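You operate a simulated robot arm through the tools that you are given. There is no shell and no other tool.

You are at the controls of a simulated robot arm. One attempt, no reset.

TASK
Scoop the flour that the recipe card asks for into the glass bowl.
Fine: from the cream tub; lid on again, scoop back.

Only the result counts: the job must be done as asked and must still hold three seconds after the hand-in. Knocking over, shifting, dropping, spilling or breaking anything else fails it. Lids that push on must go on centred and level and be pressed home; caps that screw on are set level and turned clockwise until they are tight.

THE ROBOT
A 7-joint arm with a two-finger parallel gripper, fixed in place. Base frame: the origin is on the floor under the middle of its stand, x ahead of it, y to its left, z up; the work surface is at about z = 900. Units: mm, degrees, N and s.
With the tool pointing down near the work surface it reaches from about 200 to 740 mm from the base axis. Its first joint turns from -166.0 to 166.0 degrees. Payload 1.57 kg.
The TCP is the grasp point between the finger pads, 30 mm short of the fingertips. In the tool frame z runs along the fingers and y along their closing line. The gripper opens to 110 mm. The fingers are 24 mm wide and 12 mm thick; the gripper's body (48 by 112 mm) begins 78 mm behind the TCP.
Orientation is told as [roll, pitch, yaw] about the base's x, y, z axes, in that order, counted from this pose: with the fingers straight down and closing along the base's y, the tool's x points along the base's -x, its y along +y and its z along -z.

THE INTERFACE
- The arm moves only by the tool drive_tool. Its argument "steps" is text: rows parted by semicolons, each of 7 numbers parted by spaces: the shift along the tool's x, y, z in mm, then the turn, a rotation vector about the tool's x, y, z in degrees, then the finger opening in mm, from 0 to 110. In form: x y z rx ry rz grip; .... A call has 1 to 20 rows; each row is the pose to reach, as a shift and turn from the pose commanded when the call began, along the tool's axes at that moment. Each row takes 0.2 s and may step no farther than 50 mm and 8.6 degrees from the row before; otherwise, or with a gripper value out of range, the whole call is refused. A pose out of reach is approached as far as the arm can. The call stops where the force on the tool passes 40 N (or 10 N more than at its start, if that is more) or the arm is blocked; 0.2 s more then pass. Each finger travels about 45 mm/s and halts on what it meets, pressing with about 23 N; the grip force reading is that of the motor and also rises with nothing between the fingers. The clock runs only during rows and for 0.2 s after the last one: add rows that repeat a pose to give the fingers time. It gives the time, the measured TCP pose, the force on the tool (base axes), the opening and the grip force at its end, in the units of the frame above (readings bear some noise), with the torque about the TCP (base axes, N m) and any sound that the robot's microphone picked up.
- Cameras (640 x 400 px; columns grow to the right, rows downward): "scene" is fixed at [410.3, -502, 1707.1]; the picture's right is [0.89, 0.45, 0.00], its down [0.43, -0.86, -0.28] and it looks along [-0.13, 0.25, -0.96] (base axes); focal length 357 px, centre (320, 200). "wrist" rides on the gripper at [70, 16, -141] in the tool frame; the picture's right is [-0.23, 0.97, 0.00], its down [-0.86, -0.20, -0.48] and it looks along [-0.47, -0.11, 0.88] (tool axes); focal length 222 px, centre (320, 200). There is no depth. A picture from a camera that has moved, and an enlarged one, comes with that camera's place and axes in the base frame and with its lens. The place of the scene camera against the robot may be out by one fixed shift of up to 18 mm in any direction.
- get_image(camera): a new picture of that camera. The clock stands still meanwhile.
- lift_body(by): slides the trunk up (or, below 0, down) by that many mm; the arm rides with it, the base frame stays. It gives what a move gives, with no picture.
- enlarge(camera, box): a new picture of the part [left, top, right, bottom] of that camera's present view, enlarged. The clock stands still meanwhile.
- hand_in(): hands the job in; it is judged then, once.

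Nothing tells you positions but the pictures and the camera data. Unless the task says otherwise, let go and move clear before handing in.

The tools are called after "Request:" as name(argument=value, ...) on one line, values as JSON. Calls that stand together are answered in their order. drive_tool: Moves the arm, as the interface text tells. Its arguments: {"type":"object","properties":{"steps":{"type":"string"}},"required":["steps"]} The other tools are called the same way: lift_body (by) moves the trunk up or down; get_image (camera) takes a picture; enlarge (camera, box) takes an enlarged picture of a part of a camera's view; hand_in () hands the job in.

At the start:

```text
clock: 0.0
position: [168.4, -371.4, 1308.2]
orientation: [0.0, 0.0, 0.0]
force: [0.7, -0.7, 0.0]
torque: [0.04, -0.02, 0.02]
width: 110.0
grip_force: 0.0
trunk travel left (down, up): [-525.0, 65.0]
```

scene: 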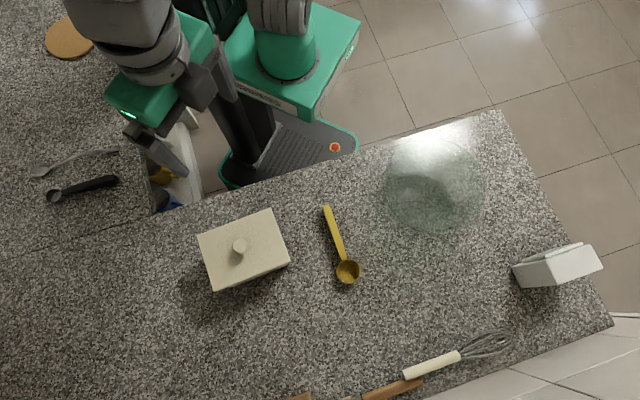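
wrist: 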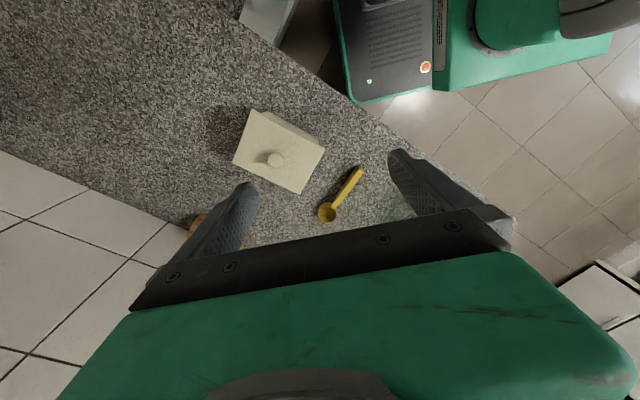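

I see a cream rectangular tub with a knobbed lid, a yellow scoop, a glass bowl, a card holder/white object at right, and a whisk on a counter. I'll look closer at each of them, and especially for the recipe card.

Request:
enlarge(camera="scene", box=[480, 210, 640, 310])

Request:
enlarge(camera="scene", box=[180, 180, 400, 318])

Request:
enlarge(camera="scene", box=[20, 90, 212, 210])

Request:
enlarge(camera="scene", box=[280, 300, 440, 400])

```text
4.00 times, centred on (560, 260) of scene
camera zoom: at [410.3, -502.0, 1707.1], right [0.89, 0.45, 0.0], down [0.43, -0.86, -0.28], along [-0.13, 0.25, -0.96], focal length 1429 px, centre (-640, -40)
```

zoom: 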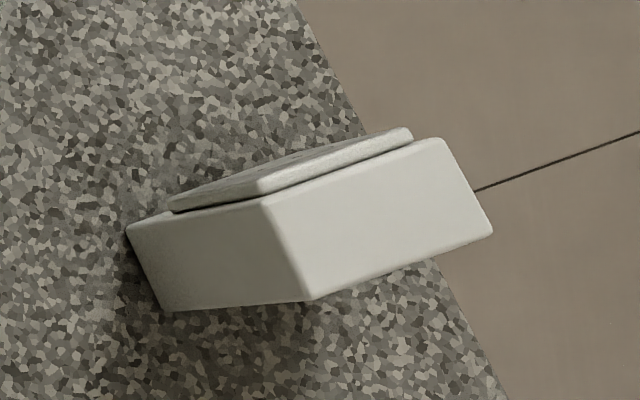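

```text
2.90 times, centred on (290, 249) of scene
camera zoom: at [410.3, -502.0, 1707.1], right [0.89, 0.45, 0.0], down [0.43, -0.86, -0.28], along [-0.13, 0.25, -0.96], focal length 1035 px, centre (407, 58)
```

zoom: 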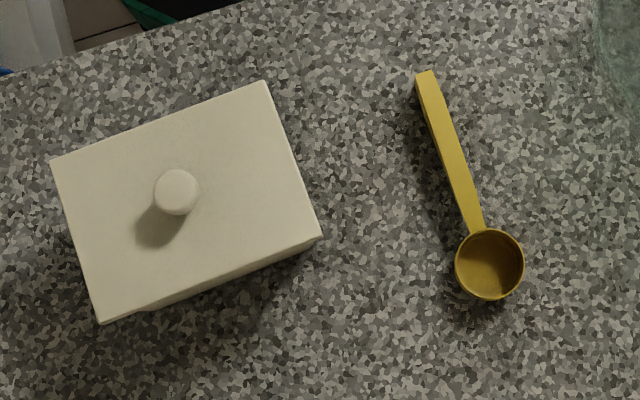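

```text
3.33 times, centred on (116, 150) of scene
camera zoom: at [410.3, -502.0, 1707.1], right [0.89, 0.45, 0.0], down [0.43, -0.86, -0.28], along [-0.13, 0.25, -0.96], focal length 1191 px, centre (1000, 367)
```

zoom: 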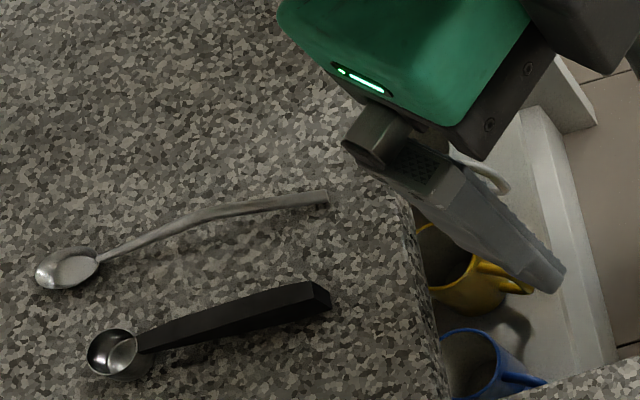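

```text
4.00 times, centred on (360, 350) of scene
camera zoom: at [410.3, -502.0, 1707.1], right [0.89, 0.45, 0.0], down [0.43, -0.86, -0.28], along [-0.13, 0.25, -0.96], focal length 1429 px, centre (160, -400)
```

zoom: 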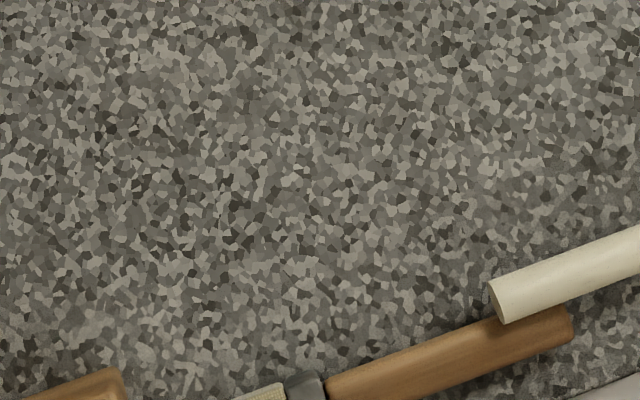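

The card sits on the stand near (827, -200, 930), and its face appears to point toward the robot. I'll move the wrist camera over to read it before touching anything.

Request:
drive_tool(steps="-27.7 35 0 0 0 2.25 110; -55.4 70 0 0 0 4.5 110; -83 105 0 0 0 6.75 110; -110.7 140 0 0 0 9 110; -138.4 175 0 0 0 11.25 110; -166 210 0 0 0 13.5 110; -193.7 245 0 0 0 15.75 110; -221.4 280 0 0 0 18 110; -249 315 0 0 0 20.25 110; -276.7 350 0 0 0 22.5 110; -304.4 385 0 0 0 24.75 110; -332 420 0 0 0 27 110")

```text
clock: 2.6
position: [498.7, 46.8, 1309.2]
orientation: [0.1, -0.1, -27.0]
force: [0.1, -0.7, 0.5]
torque: [0.0, 0.03, 0.0]
width: 110.1
grip_force: 0.1
trunk travel left (down, up): [-525.0, 65.0]
```

The arm is now over the bowl side. I'll tilt the tool forward so the camera looks out to the card.

Request:
drive_tool(steps="0 0 0 0 -8 0 110; 0 0 0 0 -16 0 110; 0 0 0 0 -24 0 110; 0 0 0 0 -30 0 110")

Request:
get_image(camera="wrist")

Request:
get_image(camera="scene")

```text
clock: 3.6
position: [500.2, 49.2, 1310.5]
orientation: [0.0, -30.3, -27.0]
force: [-0.4, 0.1, 0.6]
torque: [-0.01, -0.01, -0.01]
width: 110.1
grip_force: 0.1
trunk travel left (down, up): [-525.0, 65.0]
```

```text
taken
camera wrist: at [388.6, 120.3, 1397.6], right [0.62, 0.78, 0.11], down [0.35, -0.4, 0.84], along [0.7, -0.48, -0.53], focal length 222 px, centre (320, 200)
```

wrist: 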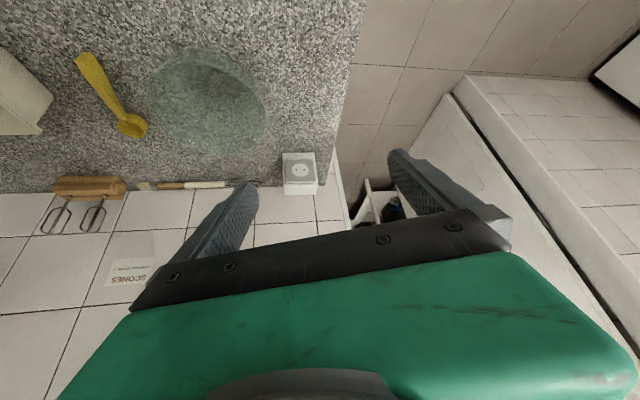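

```text
taken
```

scene: 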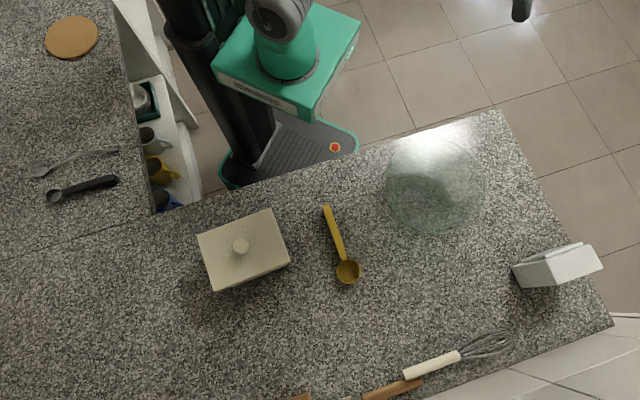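

The white object is a power outlet. The recipe card reads "SCONES" and hangs on the tiled wall near (565, -680, 1180), so I'll enlarge that part of the wrist view.

Request:
enlarge(camera="wrist", box=[90, 240, 186, 300])

Request:
enlarge(camera="wrist", box=[0, 20, 320, 220])

```text
6.67 times, centred on (138, 270) of wrist
camera zoom: at [388.6, 120.3, 1397.6], right [0.62, 0.78, 0.11], down [0.35, -0.4, 0.84], along [0.7, -0.48, -0.53], focal length 1481 px, centre (1533, -267)
```

zoom: 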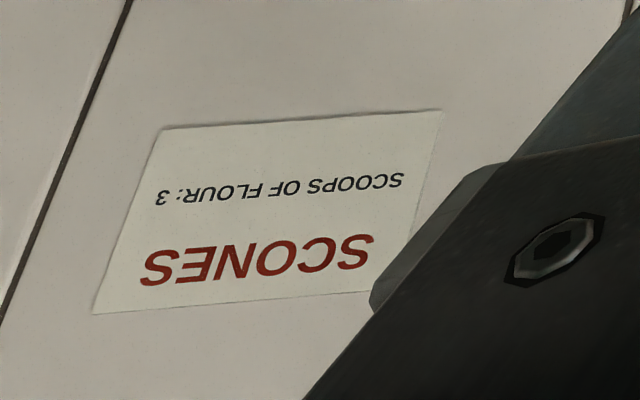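

```text
2.00 times, centred on (160, 120) of wrist
camera zoom: at [388.6, 120.3, 1397.6], right [0.62, 0.78, 0.11], down [0.35, -0.4, 0.84], along [0.7, -0.48, -0.53], focal length 444 px, centre (640, 360)
```

zoom: 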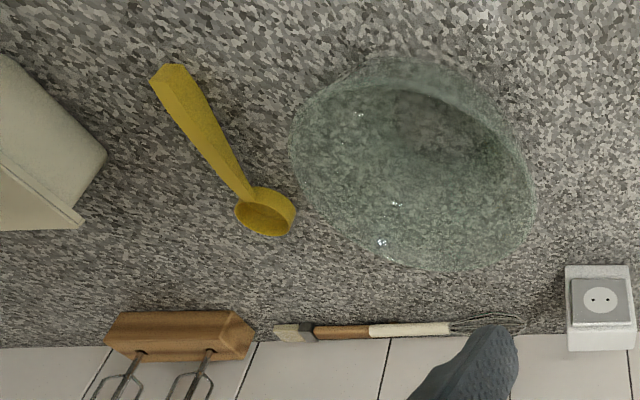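

The card asks for 3 scoops of flour. Next I'll move the wrist camera toward the tub to measure it and the scoop closely.

Request:
drive_tool(steps="18.8 -40.8 9.3 1.29 0 2.24 110; 37.7 -81.6 18.7 2.58 0 4.48 110; 56.5 -122.5 28 3.88 0 6.71 110; 75.4 -163.3 37.3 5.17 0 8.95 110; 94.2 -204.1 46.7 6.46 0 11.19 110; 113 -245 56 7.75 0 13.4 110; 131.9 -285.8 65.3 9.04 0 15.66 110; 150.7 -326.6 74.7 10.3 0 17.9 110; 169.6 -367.4 84 11.6 0 20.1 110; 188.4 -408.2 93.3 12.9 0 22.4 110; 207.3 -449 102.7 14.2 0 24.6 110; 226.1 -489.9 112 15.5 0 26.85 110; 226.1 -489.9 112 15.5 0 26.85 110")

Request:
get_image(camera="wrist")

Request:
get_image(camera="scene")

```text
clock: 4.6
position: [416.7, -5.6, 1178.8]
orientation: [-4.8, -15.3, -23.6]
force: [0.2, -0.5, 0.1]
torque: [0.01, 0.0, -0.03]
width: 110.0
grip_force: 0.2
out of reach, approached as far as the arm can: row 3, 4, 5
trunk travel left (down, up): [-525.0, 65.0]
stopped in row 5: the arm was blocked; the commanded pose is now the measured one
```

```text
taken
camera wrist: at [332.2, 60.0, 1294.5], right [0.61, 0.79, -0.02], down [0.57, -0.42, 0.7], along [0.55, -0.44, -0.71], focal length 222 px, centre (320, 200)
```

wrist: 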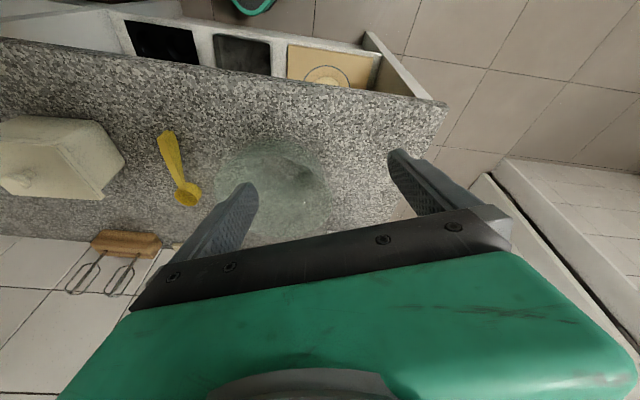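

```text
taken
```

scene: 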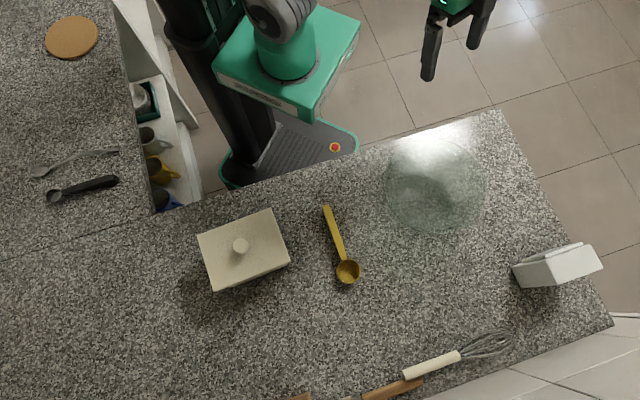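

The arm hit a limit at that forward tilt close to the base. I'll straighten the tool first, then reconsider trunk height.

Request:
drive_tool(steps="0 0 0 -1.2 3.8 -0.16 110; 0 0 0 -2.4 7.65 -0.32 110; 0 0 0 -3.6 11.5 -0.48 110; 0 0 0 -4.8 15.3 -0.64 110; 0 0 0 -4.8 15.3 -0.64 110")

```text
clock: 5.8
position: [415.7, -5.4, 1183.9]
orientation: [0.1, -0.7, -23.6]
force: [0.1, -0.5, -0.4]
torque: [0.02, 0.01, -0.02]
width: 109.8
grip_force: 0.0
trunk travel left (down, up): [-525.0, 65.0]
```

Request:
drive_tool(steps="1.5 -32.4 -24.3 0 0.1 3.6 110; 3 -65 -48.7 0 0.2 7.1 110; 4.4 -97.4 -73 0 0.3 10.7 110; 5.9 -130 -97.3 0 0.4 14.3 110; 7.3 -162 -121.7 0 0.5 17.8 110; 8.8 -194.7 -146 0 0.7 21.4 110; 8.8 -194.7 -146 0 0.7 21.4 110")

Request:
lift_body(by=-200)

Request:
get_image(camera="wrist")

Request:
get_image(camera="scene")

```text
clock: 7.4
position: [327.6, -181.6, 1328.1]
orientation: [0.3, 0.1, -45.0]
force: [0.3, 0.1, -0.7]
torque: [0.0, 0.0, 0.01]
width: 110.3
grip_force: 0.1
out of reach, approached as far as the arm can: row 3
trunk travel left (down, up): [-525.0, 65.0]
```

```text
clock: 9.6
position: [330.3, -181.5, 1128.6]
orientation: [0.4, 0.0, -44.9]
force: [0.4, -0.1, 1.0]
torque: [-0.05, -0.02, -0.02]
width: 109.9
grip_force: 0.0
trunk travel left (down, up): [-325.0, 265.0]
```

```text
taken
camera wrist: at [290.4, -123.4, 1270.5], right [0.85, 0.53, 0.01], down [0.46, -0.75, 0.48], along [0.26, -0.4, -0.88], focal length 222 px, centre (320, 200)
```

wrist: 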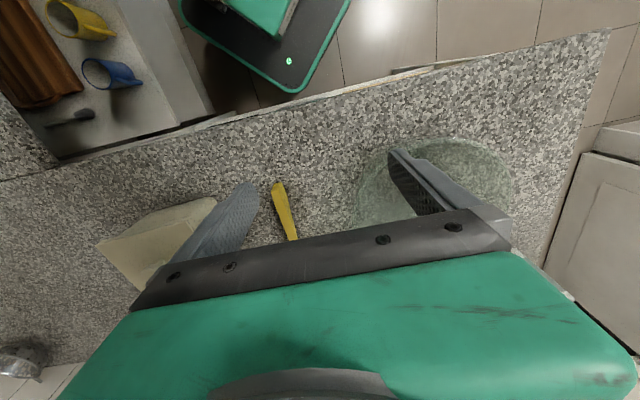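

```text
taken
```

scene: 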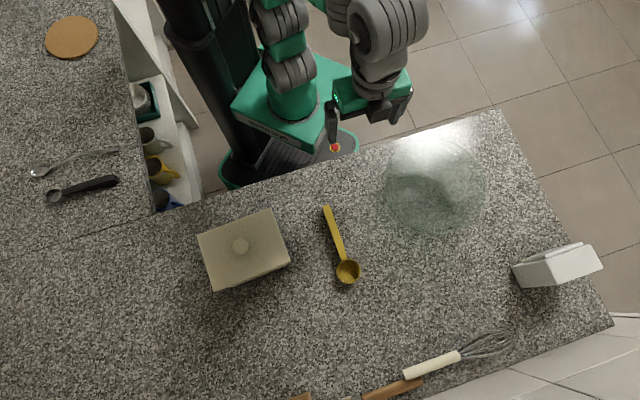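

The trunk is now 200 mm lower. I'll test the outward tilt from here, since I'll need it for scooping, and view the tub and scoop at the same time.

Request:
drive_tool(steps="10 0 -10 0 -8 0 110; 20 0 -20 0 -16 0 110; 30 0 -30 0 -24 0 110; 40 0 -40 0 -30 0 110; 40 0 -40 0 -30 0 110")

Request:
get_image(camera="wrist")

```text
clock: 10.8
position: [300.4, -153.2, 1171.0]
orientation: [0.4, -30.0, -45.3]
force: [0.5, 0.6, -0.2]
torque: [-0.04, -0.04, 0.01]
width: 109.8
grip_force: 0.0
trunk travel left (down, up): [-325.0, 265.0]
```

```text
taken
camera wrist: at [217.9, -51.1, 1257.3], right [0.83, 0.55, 0.12], down [0.21, -0.5, 0.84], along [0.52, -0.67, -0.53], focal length 222 px, centre (320, 200)
```

wrist: 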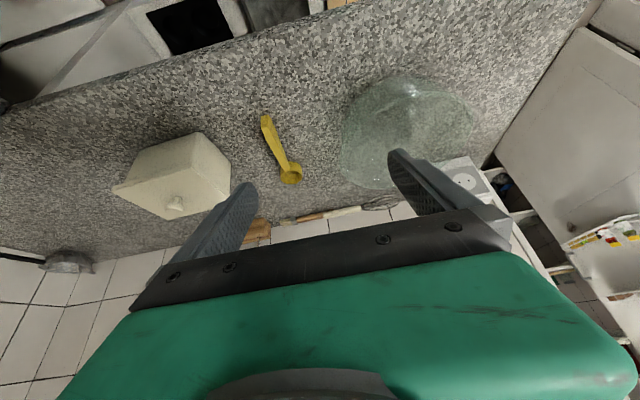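

Request:
enlarge(camera="wrist", box=[100, 100, 308, 230])

Request:
enlarge(camera="wrist", box=[310, 60, 502, 180])

```text
3.08 times, centred on (204, 165) of wrist
camera zoom: at [217.9, -51.1, 1257.3], right [0.83, 0.55, 0.12], down [0.21, -0.5, 0.84], along [0.52, -0.67, -0.53], focal length 684 px, centre (677, 308)
```

zoom: 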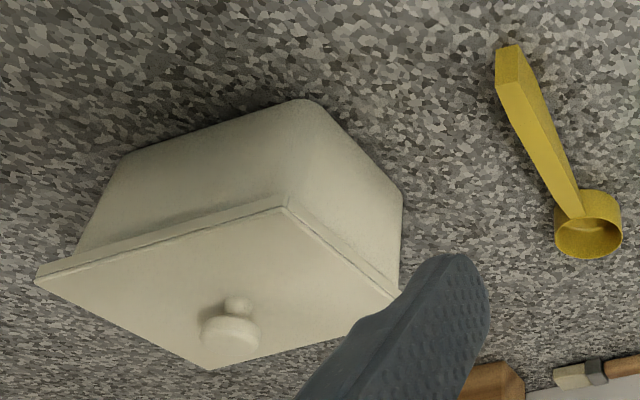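

```text
3.33 times, centred on (406, 120) of wrist
camera zoom: at [217.9, -51.1, 1257.3], right [0.83, 0.55, 0.12], down [0.21, -0.5, 0.84], along [0.52, -0.67, -0.53], focal length 740 px, centre (33, 467)
```

zoom: 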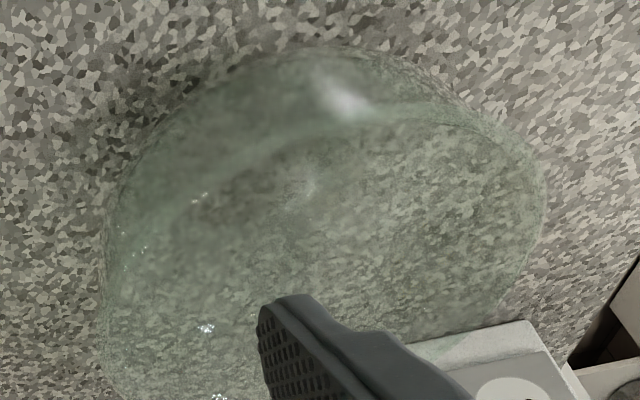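

The outward tilt works with the trunk lower. I'll move above the tub with the tool vertical to locate the knob accurately; it is roughly at (210, -485, ~1015).

Request:
drive_tool(steps="-11.5 -37.7 11.3 0.55 4.26 2.05 110; -22.9 -75.5 22.6 1.1 8.52 4.1 110; -34.4 -113.2 33.9 1.65 12.8 6.15 110; -45.9 -151 45.3 2.2 17.05 8.2 110; -57.4 -188.7 56.6 2.75 21.3 10.25 110; -68.8 -226.5 67.9 3.3 25.6 12.3 110; -80.3 -264.2 79.2 3.85 29.83 14.35 110; -80.3 -264.2 79.2 3.85 29.83 14.35 110")

Request:
get_image(camera="wrist")

Request:
get_image(camera="scene")

```text
clock: 12.6
position: [187.4, -418.8, 1135.7]
orientation: [0.3, 0.2, -59.7]
force: [-1.1, 0.3, -0.4]
torque: [0.0, -0.02, -0.02]
width: 110.1
grip_force: 0.0
trunk travel left (down, up): [-325.0, 265.0]
```

```text
taken
camera wrist: at [166.4, -353.0, 1277.6], right [0.96, 0.3, 0.0], down [0.26, -0.84, 0.47], along [0.14, -0.45, -0.88], focal length 222 px, centre (320, 200)
```

wrist: 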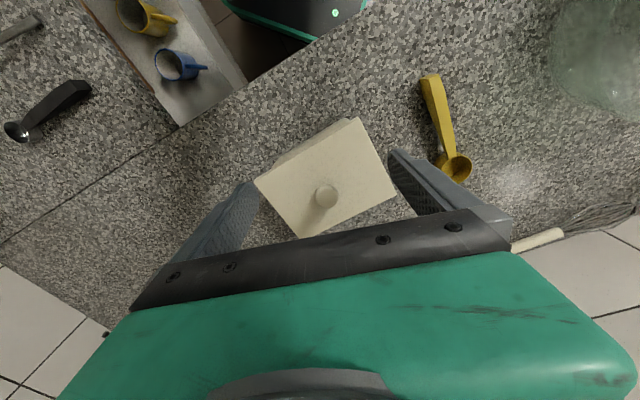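

```text
taken
```

scene: 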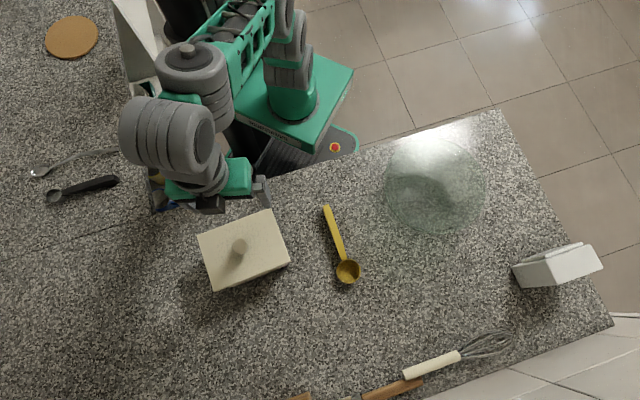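

Request:
enlarge(camera="wrist", box=[240, 105, 416, 215])

Request:
enlarge(camera="wrist", box=[400, 60, 496, 200])

Request:
enlarge(camera="scene", box=[180, 170, 308, 250])

```text
3.64 times, centred on (328, 160) of wrist
camera zoom: at [166.4, -353.0, 1277.6], right [0.96, 0.3, 0.0], down [0.26, -0.84, 0.47], along [0.14, -0.45, -0.88], focal length 808 px, centre (291, 346)
```

zoom: 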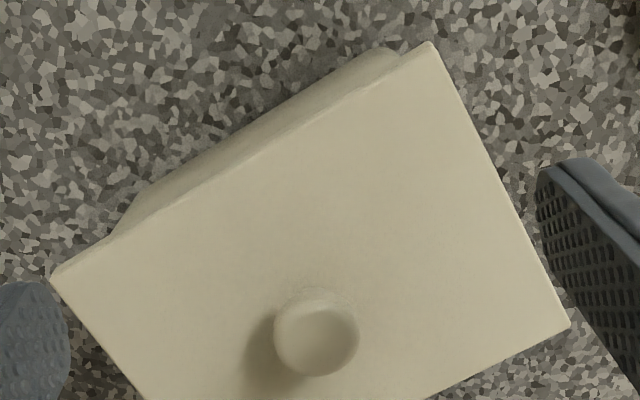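

```text
2.86 times, centred on (448, 130) of wrist
camera zoom: at [166.4, -353.0, 1277.6], right [0.96, 0.3, 0.0], down [0.26, -0.84, 0.47], along [0.14, -0.45, -0.88], focal length 635 px, centre (-46, 400)
```

zoom: 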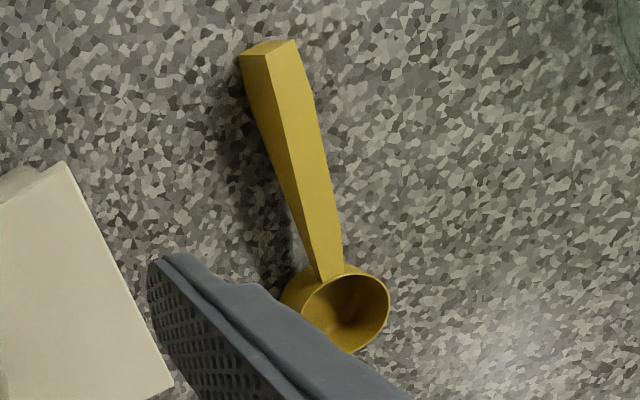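

```text
5.00 times, centred on (244, 210) of scene
camera zoom: at [410.3, -502.0, 1707.1], right [0.89, 0.45, 0.0], down [0.43, -0.86, -0.28], along [-0.13, 0.25, -0.96], focal length 1786 px, centre (700, 150)
```

zoom: 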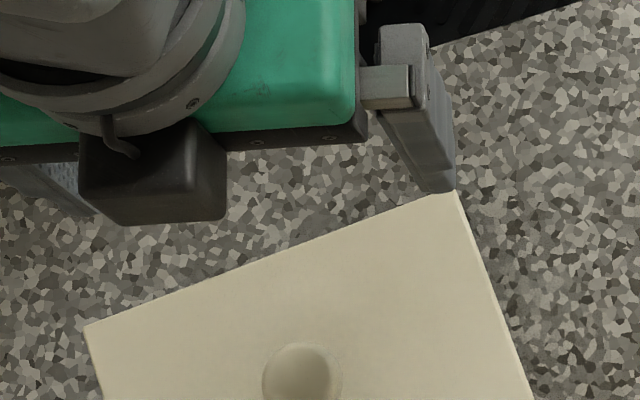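

The lid top is at about z = 1001 with a ball-like knob about 30 mm wide, centred near (213, -476) and topping out near z = 1026. I'll go above it, with the fingers aligned to the lid's long axis, and check the alignment.

Request:
drive_tool(steps="-20.8 -2.2 15.2 0 0 -6.2 110; -41.6 -4.4 30.5 0 0 -12.3 110; -62.4 -6.6 45.7 0 0 -18.5 110; -62.4 -6.6 45.7 0 0 -18.5 80; -62.4 -6.6 45.7 0 0 -18.5 80")

Request:
get_image(camera="wrist")

Request:
enlarge(camera="scene", box=[164, 160, 324, 260])

```text
clock: 13.8
position: [218.1, -474.9, 1093.1]
orientation: [0.4, 0.0, -41.0]
force: [-0.2, 0.4, -0.1]
torque: [-0.01, 0.0, -0.01]
width: 80.0
grip_force: 0.0
trunk travel left (down, up): [-325.0, 265.0]
```

```text
taken
camera wrist: at [174.1, -418.4, 1234.7], right [0.81, 0.58, 0.01], down [0.51, -0.71, 0.48], along [0.28, -0.38, -0.88], focal length 222 px, centre (320, 200)
```

wrist: 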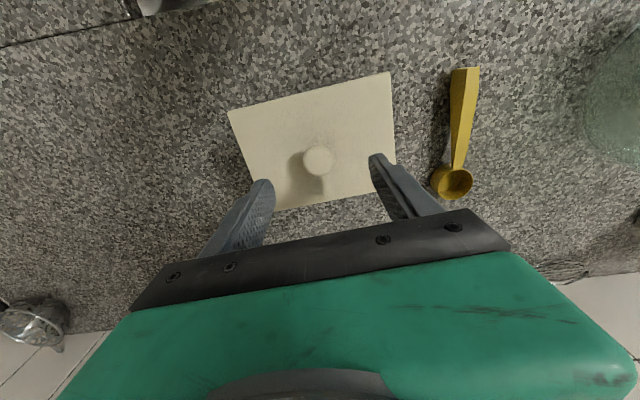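

```text
4.00 times, centred on (244, 210) of scene
camera zoom: at [410.3, -502.0, 1707.1], right [0.89, 0.45, 0.0], down [0.43, -0.86, -0.28], along [-0.13, 0.25, -0.96], focal length 1429 px, centre (624, 160)
```

zoom: 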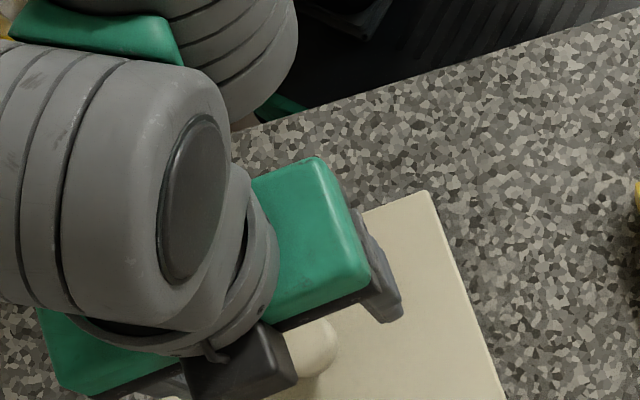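

Request:
enlarge(camera="wrist", box=[216, 60, 408, 220])

```text
2.50 times, centred on (312, 140) of wrist
camera zoom: at [174.1, -418.4, 1234.7], right [0.81, 0.58, 0.01], down [0.51, -0.71, 0.48], along [0.28, -0.38, -0.88], focal length 555 px, centre (340, 350)
```

zoom: 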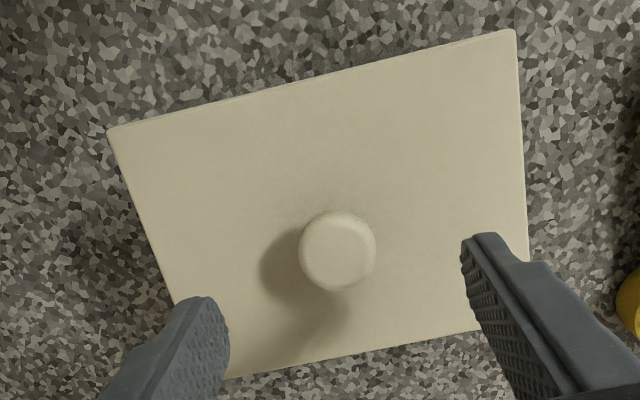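

The knob is within about 1 mm of the tool axis. I'll descend so the fingertips straddle the knob just above the lid.

Request:
drive_tool(steps="0.9 -1 20 0.35 0 0 80; 0.9 -1 40 0.35 0 0 80; 0.9 -1 53 0.35 0 0 80; 0.9 -1 53 0.35 0 0 80")

Request:
get_image(camera="wrist")

Request:
enlarge(camera="scene", box=[164, 180, 324, 300])

```text
clock: 14.8
position: [216.3, -474.2, 1039.4]
orientation: [-0.1, 0.0, -41.0]
force: [0.0, 0.3, 0.0]
torque: [0.0, -0.01, 0.01]
width: 80.0
grip_force: 0.1
trunk travel left (down, up): [-325.0, 265.0]
```

```text
taken
camera wrist: at [174.6, -418.7, 1181.2], right [0.81, 0.58, 0.0], down [0.51, -0.71, 0.48], along [0.28, -0.39, -0.88], focal length 222 px, centre (320, 200)
```

wrist: 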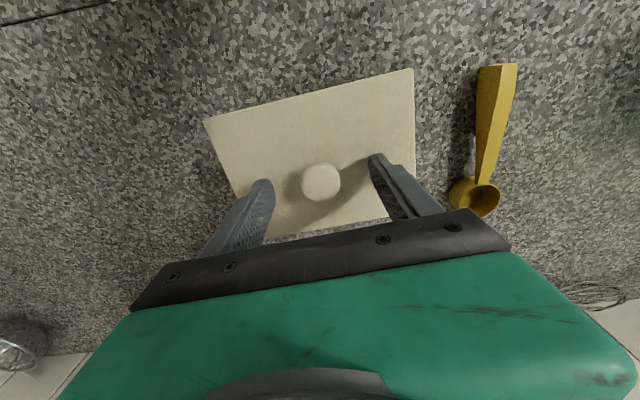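

```text
3.33 times, centred on (244, 240) of scene
camera zoom: at [410.3, -502.0, 1707.1], right [0.89, 0.45, 0.0], down [0.43, -0.86, -0.28], along [-0.13, 0.25, -0.96], focal length 1191 px, centre (573, 67)
```

zoom: 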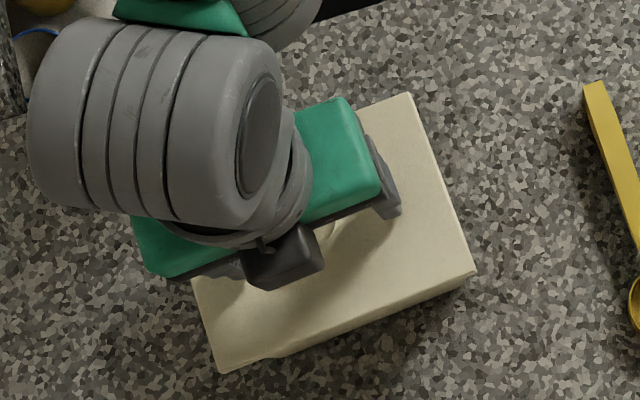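

Centred. I'll close the fingers on the knob.

Request:
drive_tool(steps="0 0 0 0 0 0 50; 0 0 0 0 0 0 36; 0 0 0 0 0 0 30; 0 0 0 0 0 0 20; 0 0 0 0 0 0 20; 0 0 0 0 0 0 10; 0 0 0 0 0 0 10")

Request:
get_image(camera="wrist")

```text
clock: 16.4
position: [217.0, -474.8, 1039.9]
orientation: [0.0, 0.0, -41.2]
force: [-0.1, -0.8, -0.7]
torque: [0.02, -0.01, 0.02]
width: 28.2
grip_force: 23.1
trunk travel left (down, up): [-325.0, 265.0]
heard: snap
```

```text
taken
camera wrist: at [174.6, -418.7, 1181.4], right [0.81, 0.58, 0.0], down [0.51, -0.71, 0.48], along [0.28, -0.39, -0.88], focal length 222 px, centre (320, 200)
```

wrist: 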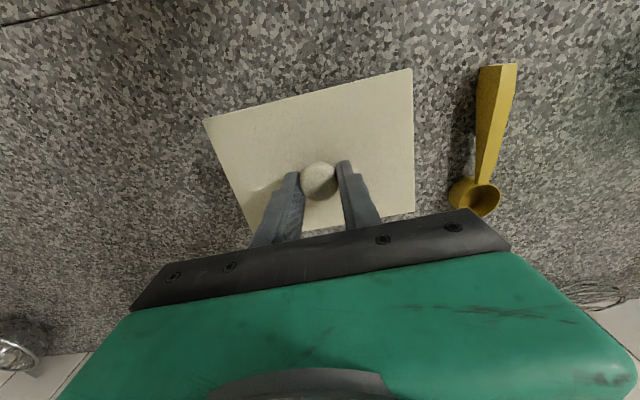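

Grip is holding at 28 mm, and I heard a snap, probably the lid's fit shifting. I'll lift slowly a little and check the lid.

Request:
drive_tool(steps="0 0 -4 0 0 0 10; 0 0 -8 0 0 0 10; 0 0 -14 0 0 0 10; 0 0 -20 0 0 0 10; 0 0 -20 0 0 0 10")

Request:
get_image(camera="wrist")

Request:
enlarge(camera="scene", box=[164, 180, 324, 300])

```text
clock: 17.6
position: [215.0, -476.1, 1061.1]
orientation: [0.0, 0.0, -41.1]
force: [0.1, -0.3, -0.4]
torque: [0.02, -0.03, 0.03]
width: 27.8
grip_force: 23.1
trunk travel left (down, up): [-325.0, 265.0]
```

```text
taken
camera wrist: at [173.6, -419.0, 1202.0], right [0.81, 0.58, 0.0], down [0.51, -0.71, 0.48], along [0.28, -0.39, -0.88], focal length 222 px, centre (320, 200)
```

wrist: 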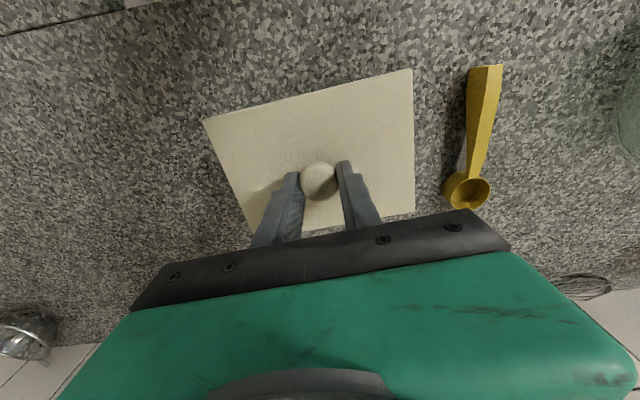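

```text
3.33 times, centred on (244, 240) of scene
camera zoom: at [410.3, -502.0, 1707.1], right [0.89, 0.45, 0.0], down [0.43, -0.86, -0.28], along [-0.13, 0.25, -0.96], focal length 1191 px, centre (573, 67)
```

zoom: 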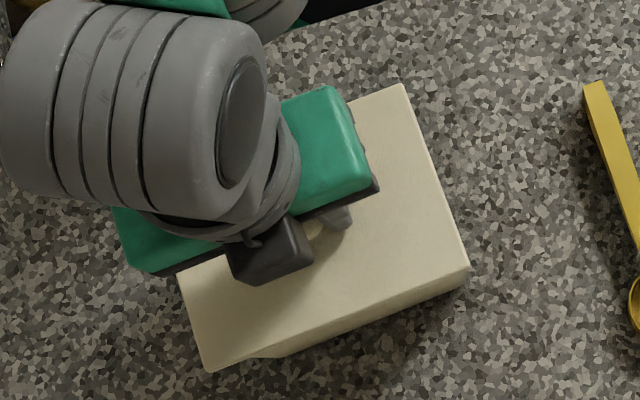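

Request:
drive_tool(steps="0 0 -15 0 0 0 10; 0 0 -30 0 0 0 10; 0 0 -45 0 0 0 10; 0 0 -60 0 0 0 10; 0 0 -60 0 0 0 10")

Request:
get_image(camera="wrist")

Request:
enlarge(camera="scene", box=[164, 160, 324, 300])

```text
clock: 18.8
position: [218.7, -474.0, 1121.1]
orientation: [-0.1, 0.0, -41.1]
force: [0.1, -4.2, -7.2]
torque: [0.05, -0.29, 0.14]
width: 28.3
grip_force: 23.4
trunk travel left (down, up): [-325.0, 265.0]
```

```text
taken
camera wrist: at [175.7, -418.6, 1262.0], right [0.81, 0.58, 0.0], down [0.51, -0.71, 0.48], along [0.28, -0.39, -0.88], focal length 222 px, centre (320, 200)
```

wrist: 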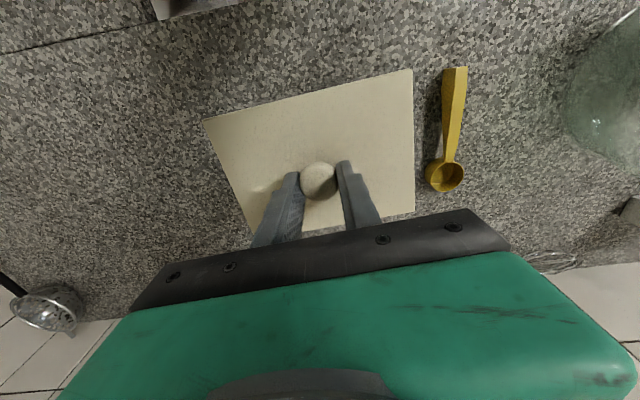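

```text
2.86 times, centred on (244, 230) of scene
camera zoom: at [410.3, -502.0, 1707.1], right [0.89, 0.45, 0.0], down [0.43, -0.86, -0.28], along [-0.13, 0.25, -0.96], focal length 1020 px, centre (537, 114)
```

zoom: 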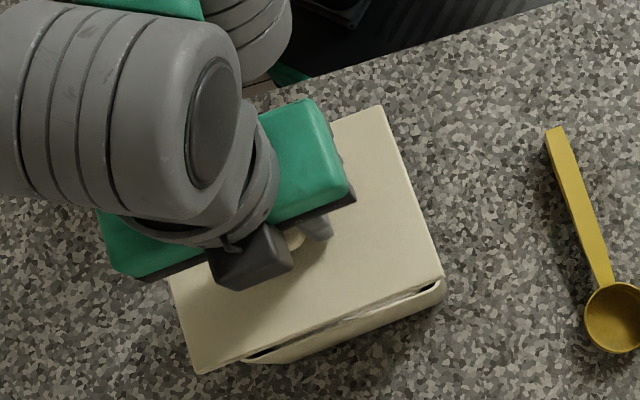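

The force now reads -7 N after lifting, and there is a dark gap below the lid. I'll hold still, re-read the force and look closely.

Request:
drive_tool(steps="0 0 0 0 0 0 10; 0 0 0 0 0 0 10")

Request:
enlarge(camera="scene", box=[196, 220, 292, 280])

Request:
enlarge(camera="wrist", box=[190, 50, 430, 250])

```text
clock: 19.4
position: [217.9, -474.6, 1120.3]
orientation: [-0.1, 0.0, -41.1]
force: [-2.1, -4.4, -5.9]
torque: [0.22, -0.56, 0.37]
width: 28.2
grip_force: 23.3
trunk travel left (down, up): [-325.0, 265.0]
```

```text
6.67 times, centred on (244, 250) of scene
camera zoom: at [410.3, -502.0, 1707.1], right [0.89, 0.45, 0.0], down [0.43, -0.86, -0.28], along [-0.13, 0.25, -0.96], focal length 2381 px, centre (827, -133)
```

zoom: 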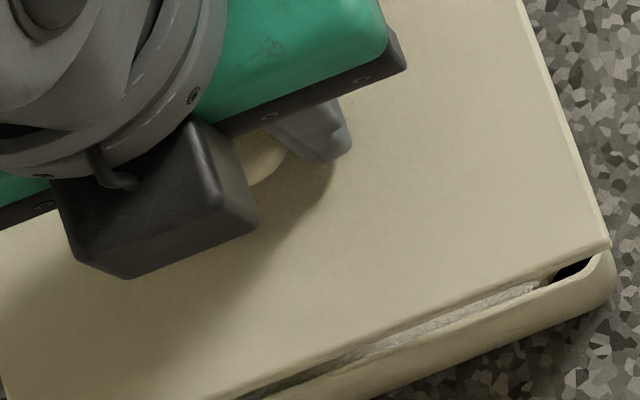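

```text
2.00 times, centred on (310, 150) of wrist
camera zoom: at [175.6, -418.5, 1262.0], right [0.81, 0.58, 0.0], down [0.51, -0.71, 0.48], along [0.28, -0.39, -0.88], focal length 444 px, centre (340, 300)
```

zoom: 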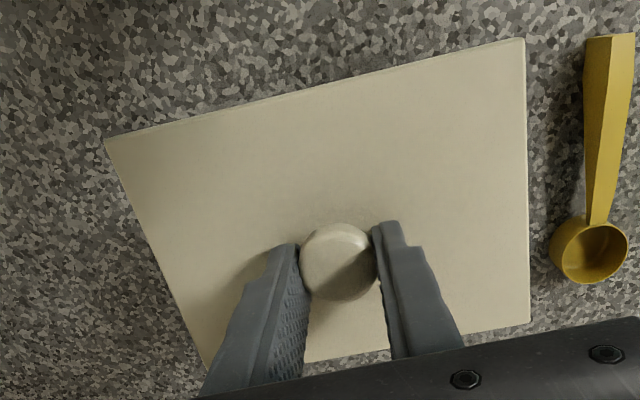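

Request:
get_image(camera="scene")

Request:
drive_tool(steps="0 0 -6 0 0 0 10; 0 0 -6 0 0 0 10; 0 0 -6 0 0 0 10")

```text
taken
```

scene: 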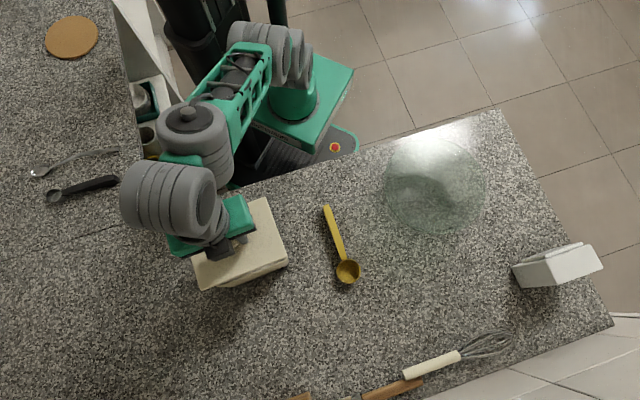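

```text
clock: 19.7
position: [217.7, -476.0, 1122.8]
orientation: [-0.3, -0.5, -41.1]
force: [-3.1, -11.4, -13.6]
torque: [0.71, -0.97, 0.72]
width: 28.1
grip_force: 23.3
trunk travel left (down, up): [-325.0, 265.0]
stopped in row 1: the force on the tool passed its limit at 56 N (the readings are from after the stop); the commanded pose is now the measured one
```

The blocking force acts right where the wrist camera sits, so the hand is touching the arm's own forearm rather than the lid being stuck. I'll lower a little and turn the tool to a more natural yaw.

Request:
drive_tool(steps="0 0 12 -0.15 0.25 0 10; 0 0 25 -0.3 0.5 4 10; 0 0 28 -0.3 0.5 10 10; 0 0 28 -0.3 0.5 16 10; 0 0 28 -0.3 0.5 22 10; 0 0 28 -0.3 0.5 22 10")

Request:
get_image(camera="wrist")

```text
clock: 21.1
position: [217.3, -475.9, 1094.2]
orientation: [0.1, 0.1, -63.3]
force: [0.3, -0.7, -0.9]
torque: [-0.02, 0.01, 0.03]
width: 28.2
grip_force: 23.2
trunk travel left (down, up): [-325.0, 265.0]
```

```text
taken
camera wrist: at [201.0, -409.3, 1236.3], right [0.97, 0.24, 0.0], down [0.21, -0.85, 0.48], along [0.11, -0.46, -0.88], focal length 222 px, centre (320, 200)
```

wrist: 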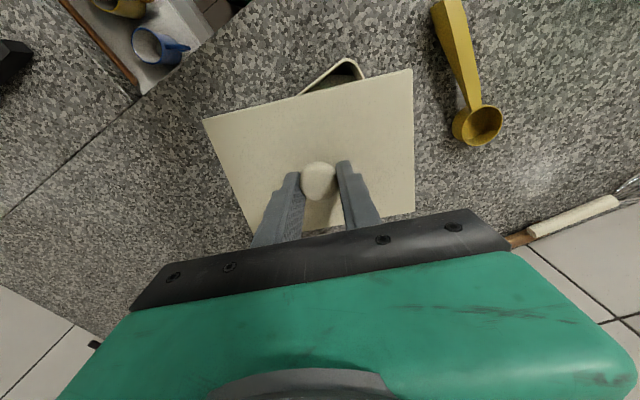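

The contact is gone and the lid is held cleanly. I'll carry it to the free counter area on the left, around (60, -640).

Request:
drive_tool(steps="-15.1 -42.9 0 0 0 2.4 10; -30.2 -85.8 0 0 0 4.8 10; -45.4 -128.6 0 0 0 7.2 10; -60.5 -171.5 0 0 0 9.6 10; -75.6 -214.4 0 0 0 12 10; -75.6 -214.4 40 0 0 12 10; -75.6 -214.4 80 0 0 12 10; -75.6 -214.4 110 0 0 12 10; -75.6 -214.4 110 0 0 12 10")

Request:
get_image(camera="scene")

Request:
get_image(camera="wrist")

```text
clock: 21.7
position: [176.1, -524.1, 1095.6]
orientation: [-0.2, -1.1, -66.8]
force: [2.8, -15.7, -24.4]
torque: [0.24, 0.03, 0.07]
width: 28.2
grip_force: 22.9
out of reach, approached as far as the arm can: row 2
trunk travel left (down, up): [-325.0, 265.0]
stopped in row 2: the force on the tool passed its limit at 114 N (the readings are from after the stop); the commanded pose is now the measured one
```

```text
taken
```

scene: 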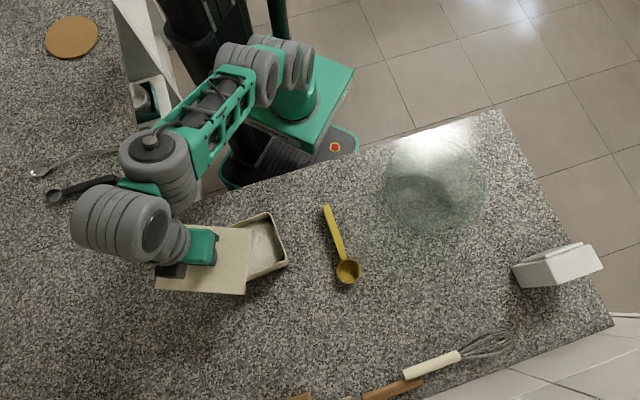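

```text
taken
camera wrist: at [163.0, -452.1, 1236.8], right [0.98, 0.18, 0.0], down [0.15, -0.86, 0.5], along [0.09, -0.49, -0.87], focal length 222 px, centre (320, 200)
```

wrist: 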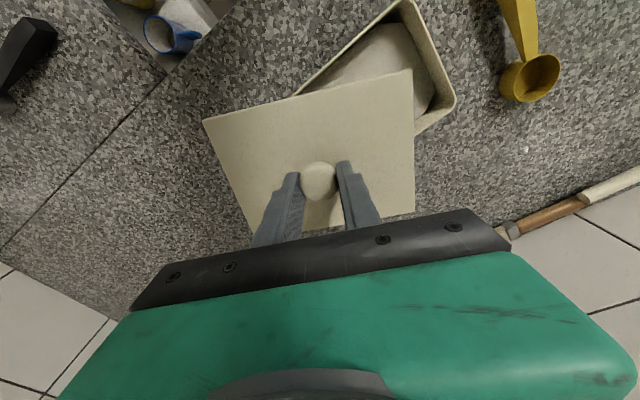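

The wrist camera touches the forearm when I reach out with the trunk this low. I'll back up and raise the trunk to its original height for this vertical-tool work.

Request:
drive_tool(steps="9 19 0 -0.1 0.4 0 10; 18.5 37.5 0 -0.2 0.8 0 10; 27.9 56.6 0 -0.2 1.1 0 10; 27.9 56.6 0 -0.2 1.1 0 10")

Request:
lift_body(by=200)

Request:
get_image(camera="scene")

```text
clock: 22.7
position: [218.4, -477.6, 1094.4]
orientation: [0.2, 0.3, -66.8]
force: [-0.8, 0.1, 0.1]
torque: [0.01, 0.01, -0.01]
width: 28.1
grip_force: 22.7
trunk travel left (down, up): [-325.0, 265.0]
```

```text
clock: 24.8
position: [217.6, -478.6, 1293.6]
orientation: [0.1, 0.3, -66.8]
force: [0.5, -1.0, -0.9]
torque: [0.03, 0.02, -0.03]
width: 28.0
grip_force: 23.1
trunk travel left (down, up): [-525.0, 65.0]
```

```text
taken
```

scene: 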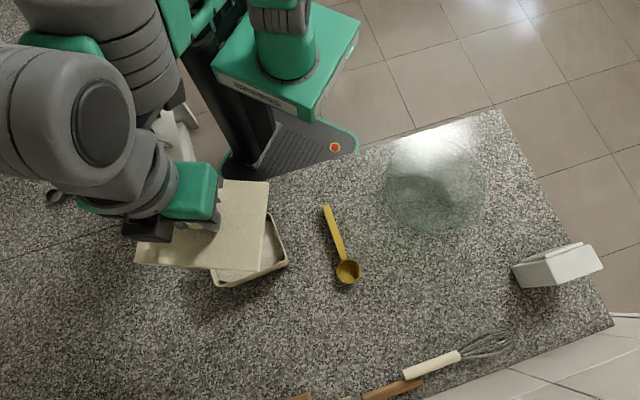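

Trunk is back up. Now I'll lower the arm to about z = 1110 and move the lid left to (60, -640).

Request:
drive_tool(steps="0 0 45 0 -0.1 0 10; 0 0 90 0 -0.2 0 10; 0 0 135 0 -0.3 0 10; 0 0 180 0 -0.3 0 10; 0 0 180 0 -0.3 0 10")

```text
clock: 26.0
position: [217.8, -476.2, 1112.2]
orientation: [0.1, 0.0, -66.8]
force: [0.4, 0.3, -0.3]
torque: [0.01, -0.01, 0.02]
width: 27.9
grip_force: 22.9
trunk travel left (down, up): [-525.0, 65.0]
```

Request:
drive_tool(steps="-17.7 -41.9 0 0 0 2.2 10; -35.4 -83.8 0 0 0 4.4 10; -53 -125.8 0 0 0 6.6 10; -70.7 -167.7 0 0 0 8.8 10; -88.4 -209.6 0 0 0 11 10; -88.4 -209.6 40 0 0 11 10; -88.4 -209.6 80 0 0 11 10; -88.4 -209.6 120 0 0 11 10; -88.4 -209.6 120 0 0 11 10")

Request:
get_image(camera="scene")

Request:
get_image(camera="wrist")

```text
clock: 28.0
position: [63.0, -640.4, 994.0]
orientation: [0.3, 0.0, -77.9]
force: [-0.3, 0.5, -0.6]
torque: [-0.01, 0.0, 0.03]
width: 28.0
grip_force: 22.6
trunk travel left (down, up): [-525.0, 65.0]
```

```text
taken
```

scene: 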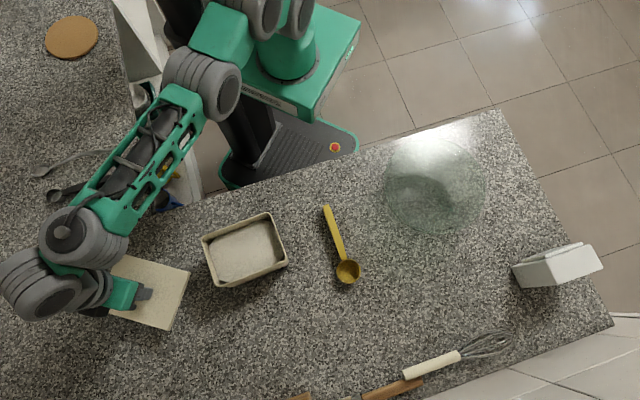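

```text
taken
camera wrist: at [62.6, -570.2, 1135.6], right [1.0, -0.02, 0.0], down [-0.02, -0.88, 0.48], along [-0.01, -0.48, -0.88], focal length 222 px, centre (320, 200)
```

wrist: 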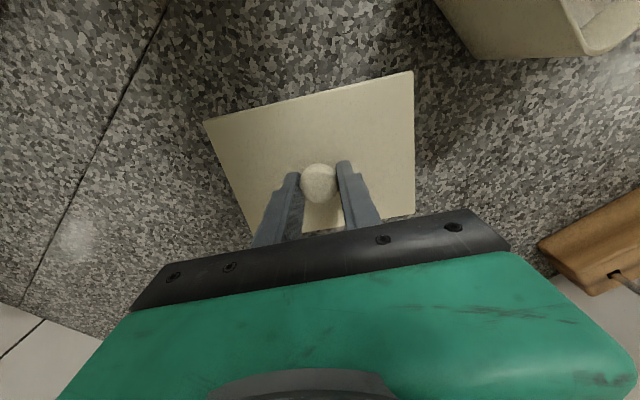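

The tub is open with flour inside. I'll lower the lid gently toward the counter, watching the force.

Request:
drive_tool(steps="0 0 10 0.2 0 0 10; 0 0 20 0.2 0 0 10; 0 0 28 0.2 0 0 10; 0 0 32 0.2 0 0 10; 0 0 32 0.2 0 0 10")

```text
clock: 29.2
position: [60.6, -641.1, 961.0]
orientation: [0.0, 0.0, -77.8]
force: [-0.6, 0.0, -0.2]
torque: [0.0, -0.01, 0.0]
width: 28.4
grip_force: 22.7
trunk travel left (down, up): [-525.0, 65.0]
```

Request:
drive_tool(steps="0 0 2 0 0 0 10; 0 0 4 0 0 0 10; 0 0 6 0 0 0 10; 0 0 6 0 0 0 10")

Request:
enlarge(camera="scene", box=[90, 230, 218, 350])

```text
clock: 30.2
position: [60.2, -641.3, 956.1]
orientation: [0.0, 0.0, -77.8]
force: [-0.5, 0.3, 0.0]
torque: [-0.02, 0.0, 0.0]
width: 28.2
grip_force: 23.5
trunk travel left (down, up): [-525.0, 65.0]
```

```text
3.33 times, centred on (154, 290) of scene
camera zoom: at [410.3, -502.0, 1707.1], right [0.89, 0.45, 0.0], down [0.43, -0.86, -0.28], along [-0.13, 0.25, -0.96], focal length 1191 px, centre (873, -100)
```

zoom: 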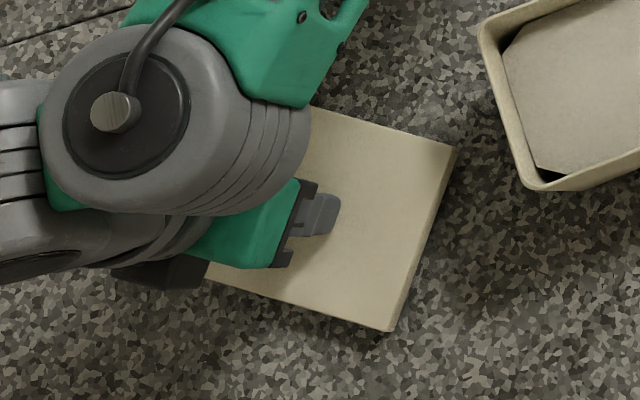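

Request:
drive_tool(steps="0 0 2 0 0 0 10; 0 0 4 0 0 0 10; 0 0 4 0 0 0 10")

Request:
drive_tool(steps="0 0 1.5 0 0 0 10; 0 0 3 0 0 0 10; 0 0 3 0 0 0 10")

```text
clock: 31.0
position: [60.4, -642.7, 951.2]
orientation: [0.0, 0.0, -77.8]
force: [-0.6, 0.2, 0.1]
torque: [0.0, 0.05, 0.02]
width: 28.4
grip_force: 22.8
trunk travel left (down, up): [-525.0, 65.0]
```

```text
clock: 31.8
position: [60.3, -640.1, 948.9]
orientation: [0.0, 0.0, -77.8]
force: [0.2, 0.3, -0.6]
torque: [0.0, 0.01, -0.01]
width: 28.1
grip_force: 22.8
trunk travel left (down, up): [-525.0, 65.0]
```

Request:
drive_tool(steps="0 0 1 0 0 0 10; 0 0 2 0 0 0 10; 0 0 2 0 0 0 10")

Request:
enlarge(camera="scene", box=[130, 240, 210, 350])

```text
clock: 32.6
position: [61.1, -641.1, 948.7]
orientation: [-0.1, 0.0, -77.6]
force: [2.6, 0.0, 7.3]
torque: [0.06, -0.04, 0.0]
width: 28.2
grip_force: 22.9
trunk travel left (down, up): [-525.0, 65.0]
```

```text
3.64 times, centred on (170, 295) of scene
camera zoom: at [410.3, -502.0, 1707.1], right [0.89, 0.45, 0.0], down [0.43, -0.86, -0.28], along [-0.13, 0.25, -0.96], focal length 1299 px, centre (866, -146)
```

zoom: 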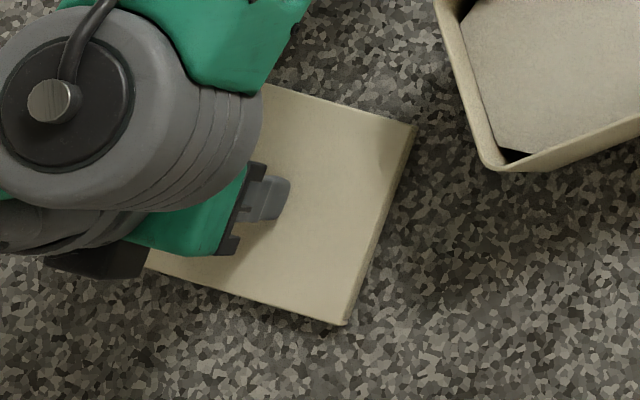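

The lid is down on the counter, with a 7 N contact at TCP z ≈ 948.5. I'll release it and rise.

Request:
drive_tool(steps="0 0 -1.3 0 0 0 10; 0 0 -1.3 0 0 0 34; 0 0 -1.3 0 0 0 50; 0 0 -1.3 0 0 0 80; 0 0 -1.3 0 0 0 80; 0 0 -1.3 0 0 0 80; 0 0 -1.3 0 0 0 80")

Request:
get_image(camera="wrist")

```text
clock: 34.2
position: [60.2, -640.8, 948.5]
orientation: [0.1, 0.0, -77.8]
force: [-0.7, -0.5, -0.1]
torque: [0.01, 0.0, -0.03]
width: 80.0
grip_force: 0.1
trunk travel left (down, up): [-525.0, 65.0]
```

```text
taken
camera wrist: at [60.9, -571.5, 1089.8], right [1.0, -0.02, 0.0], down [-0.01, -0.88, 0.48], along [-0.01, -0.48, -0.88], focal length 222 px, centre (320, 200)
```

wrist: 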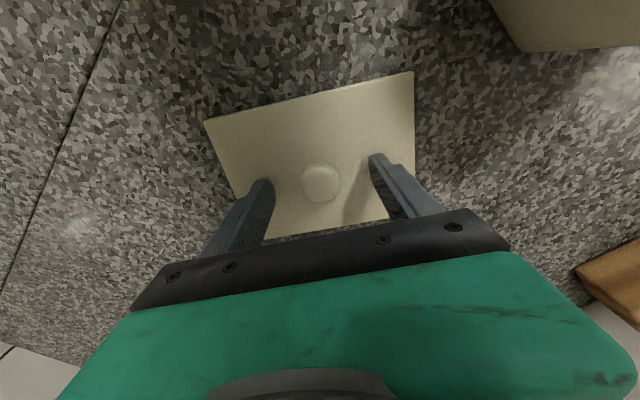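

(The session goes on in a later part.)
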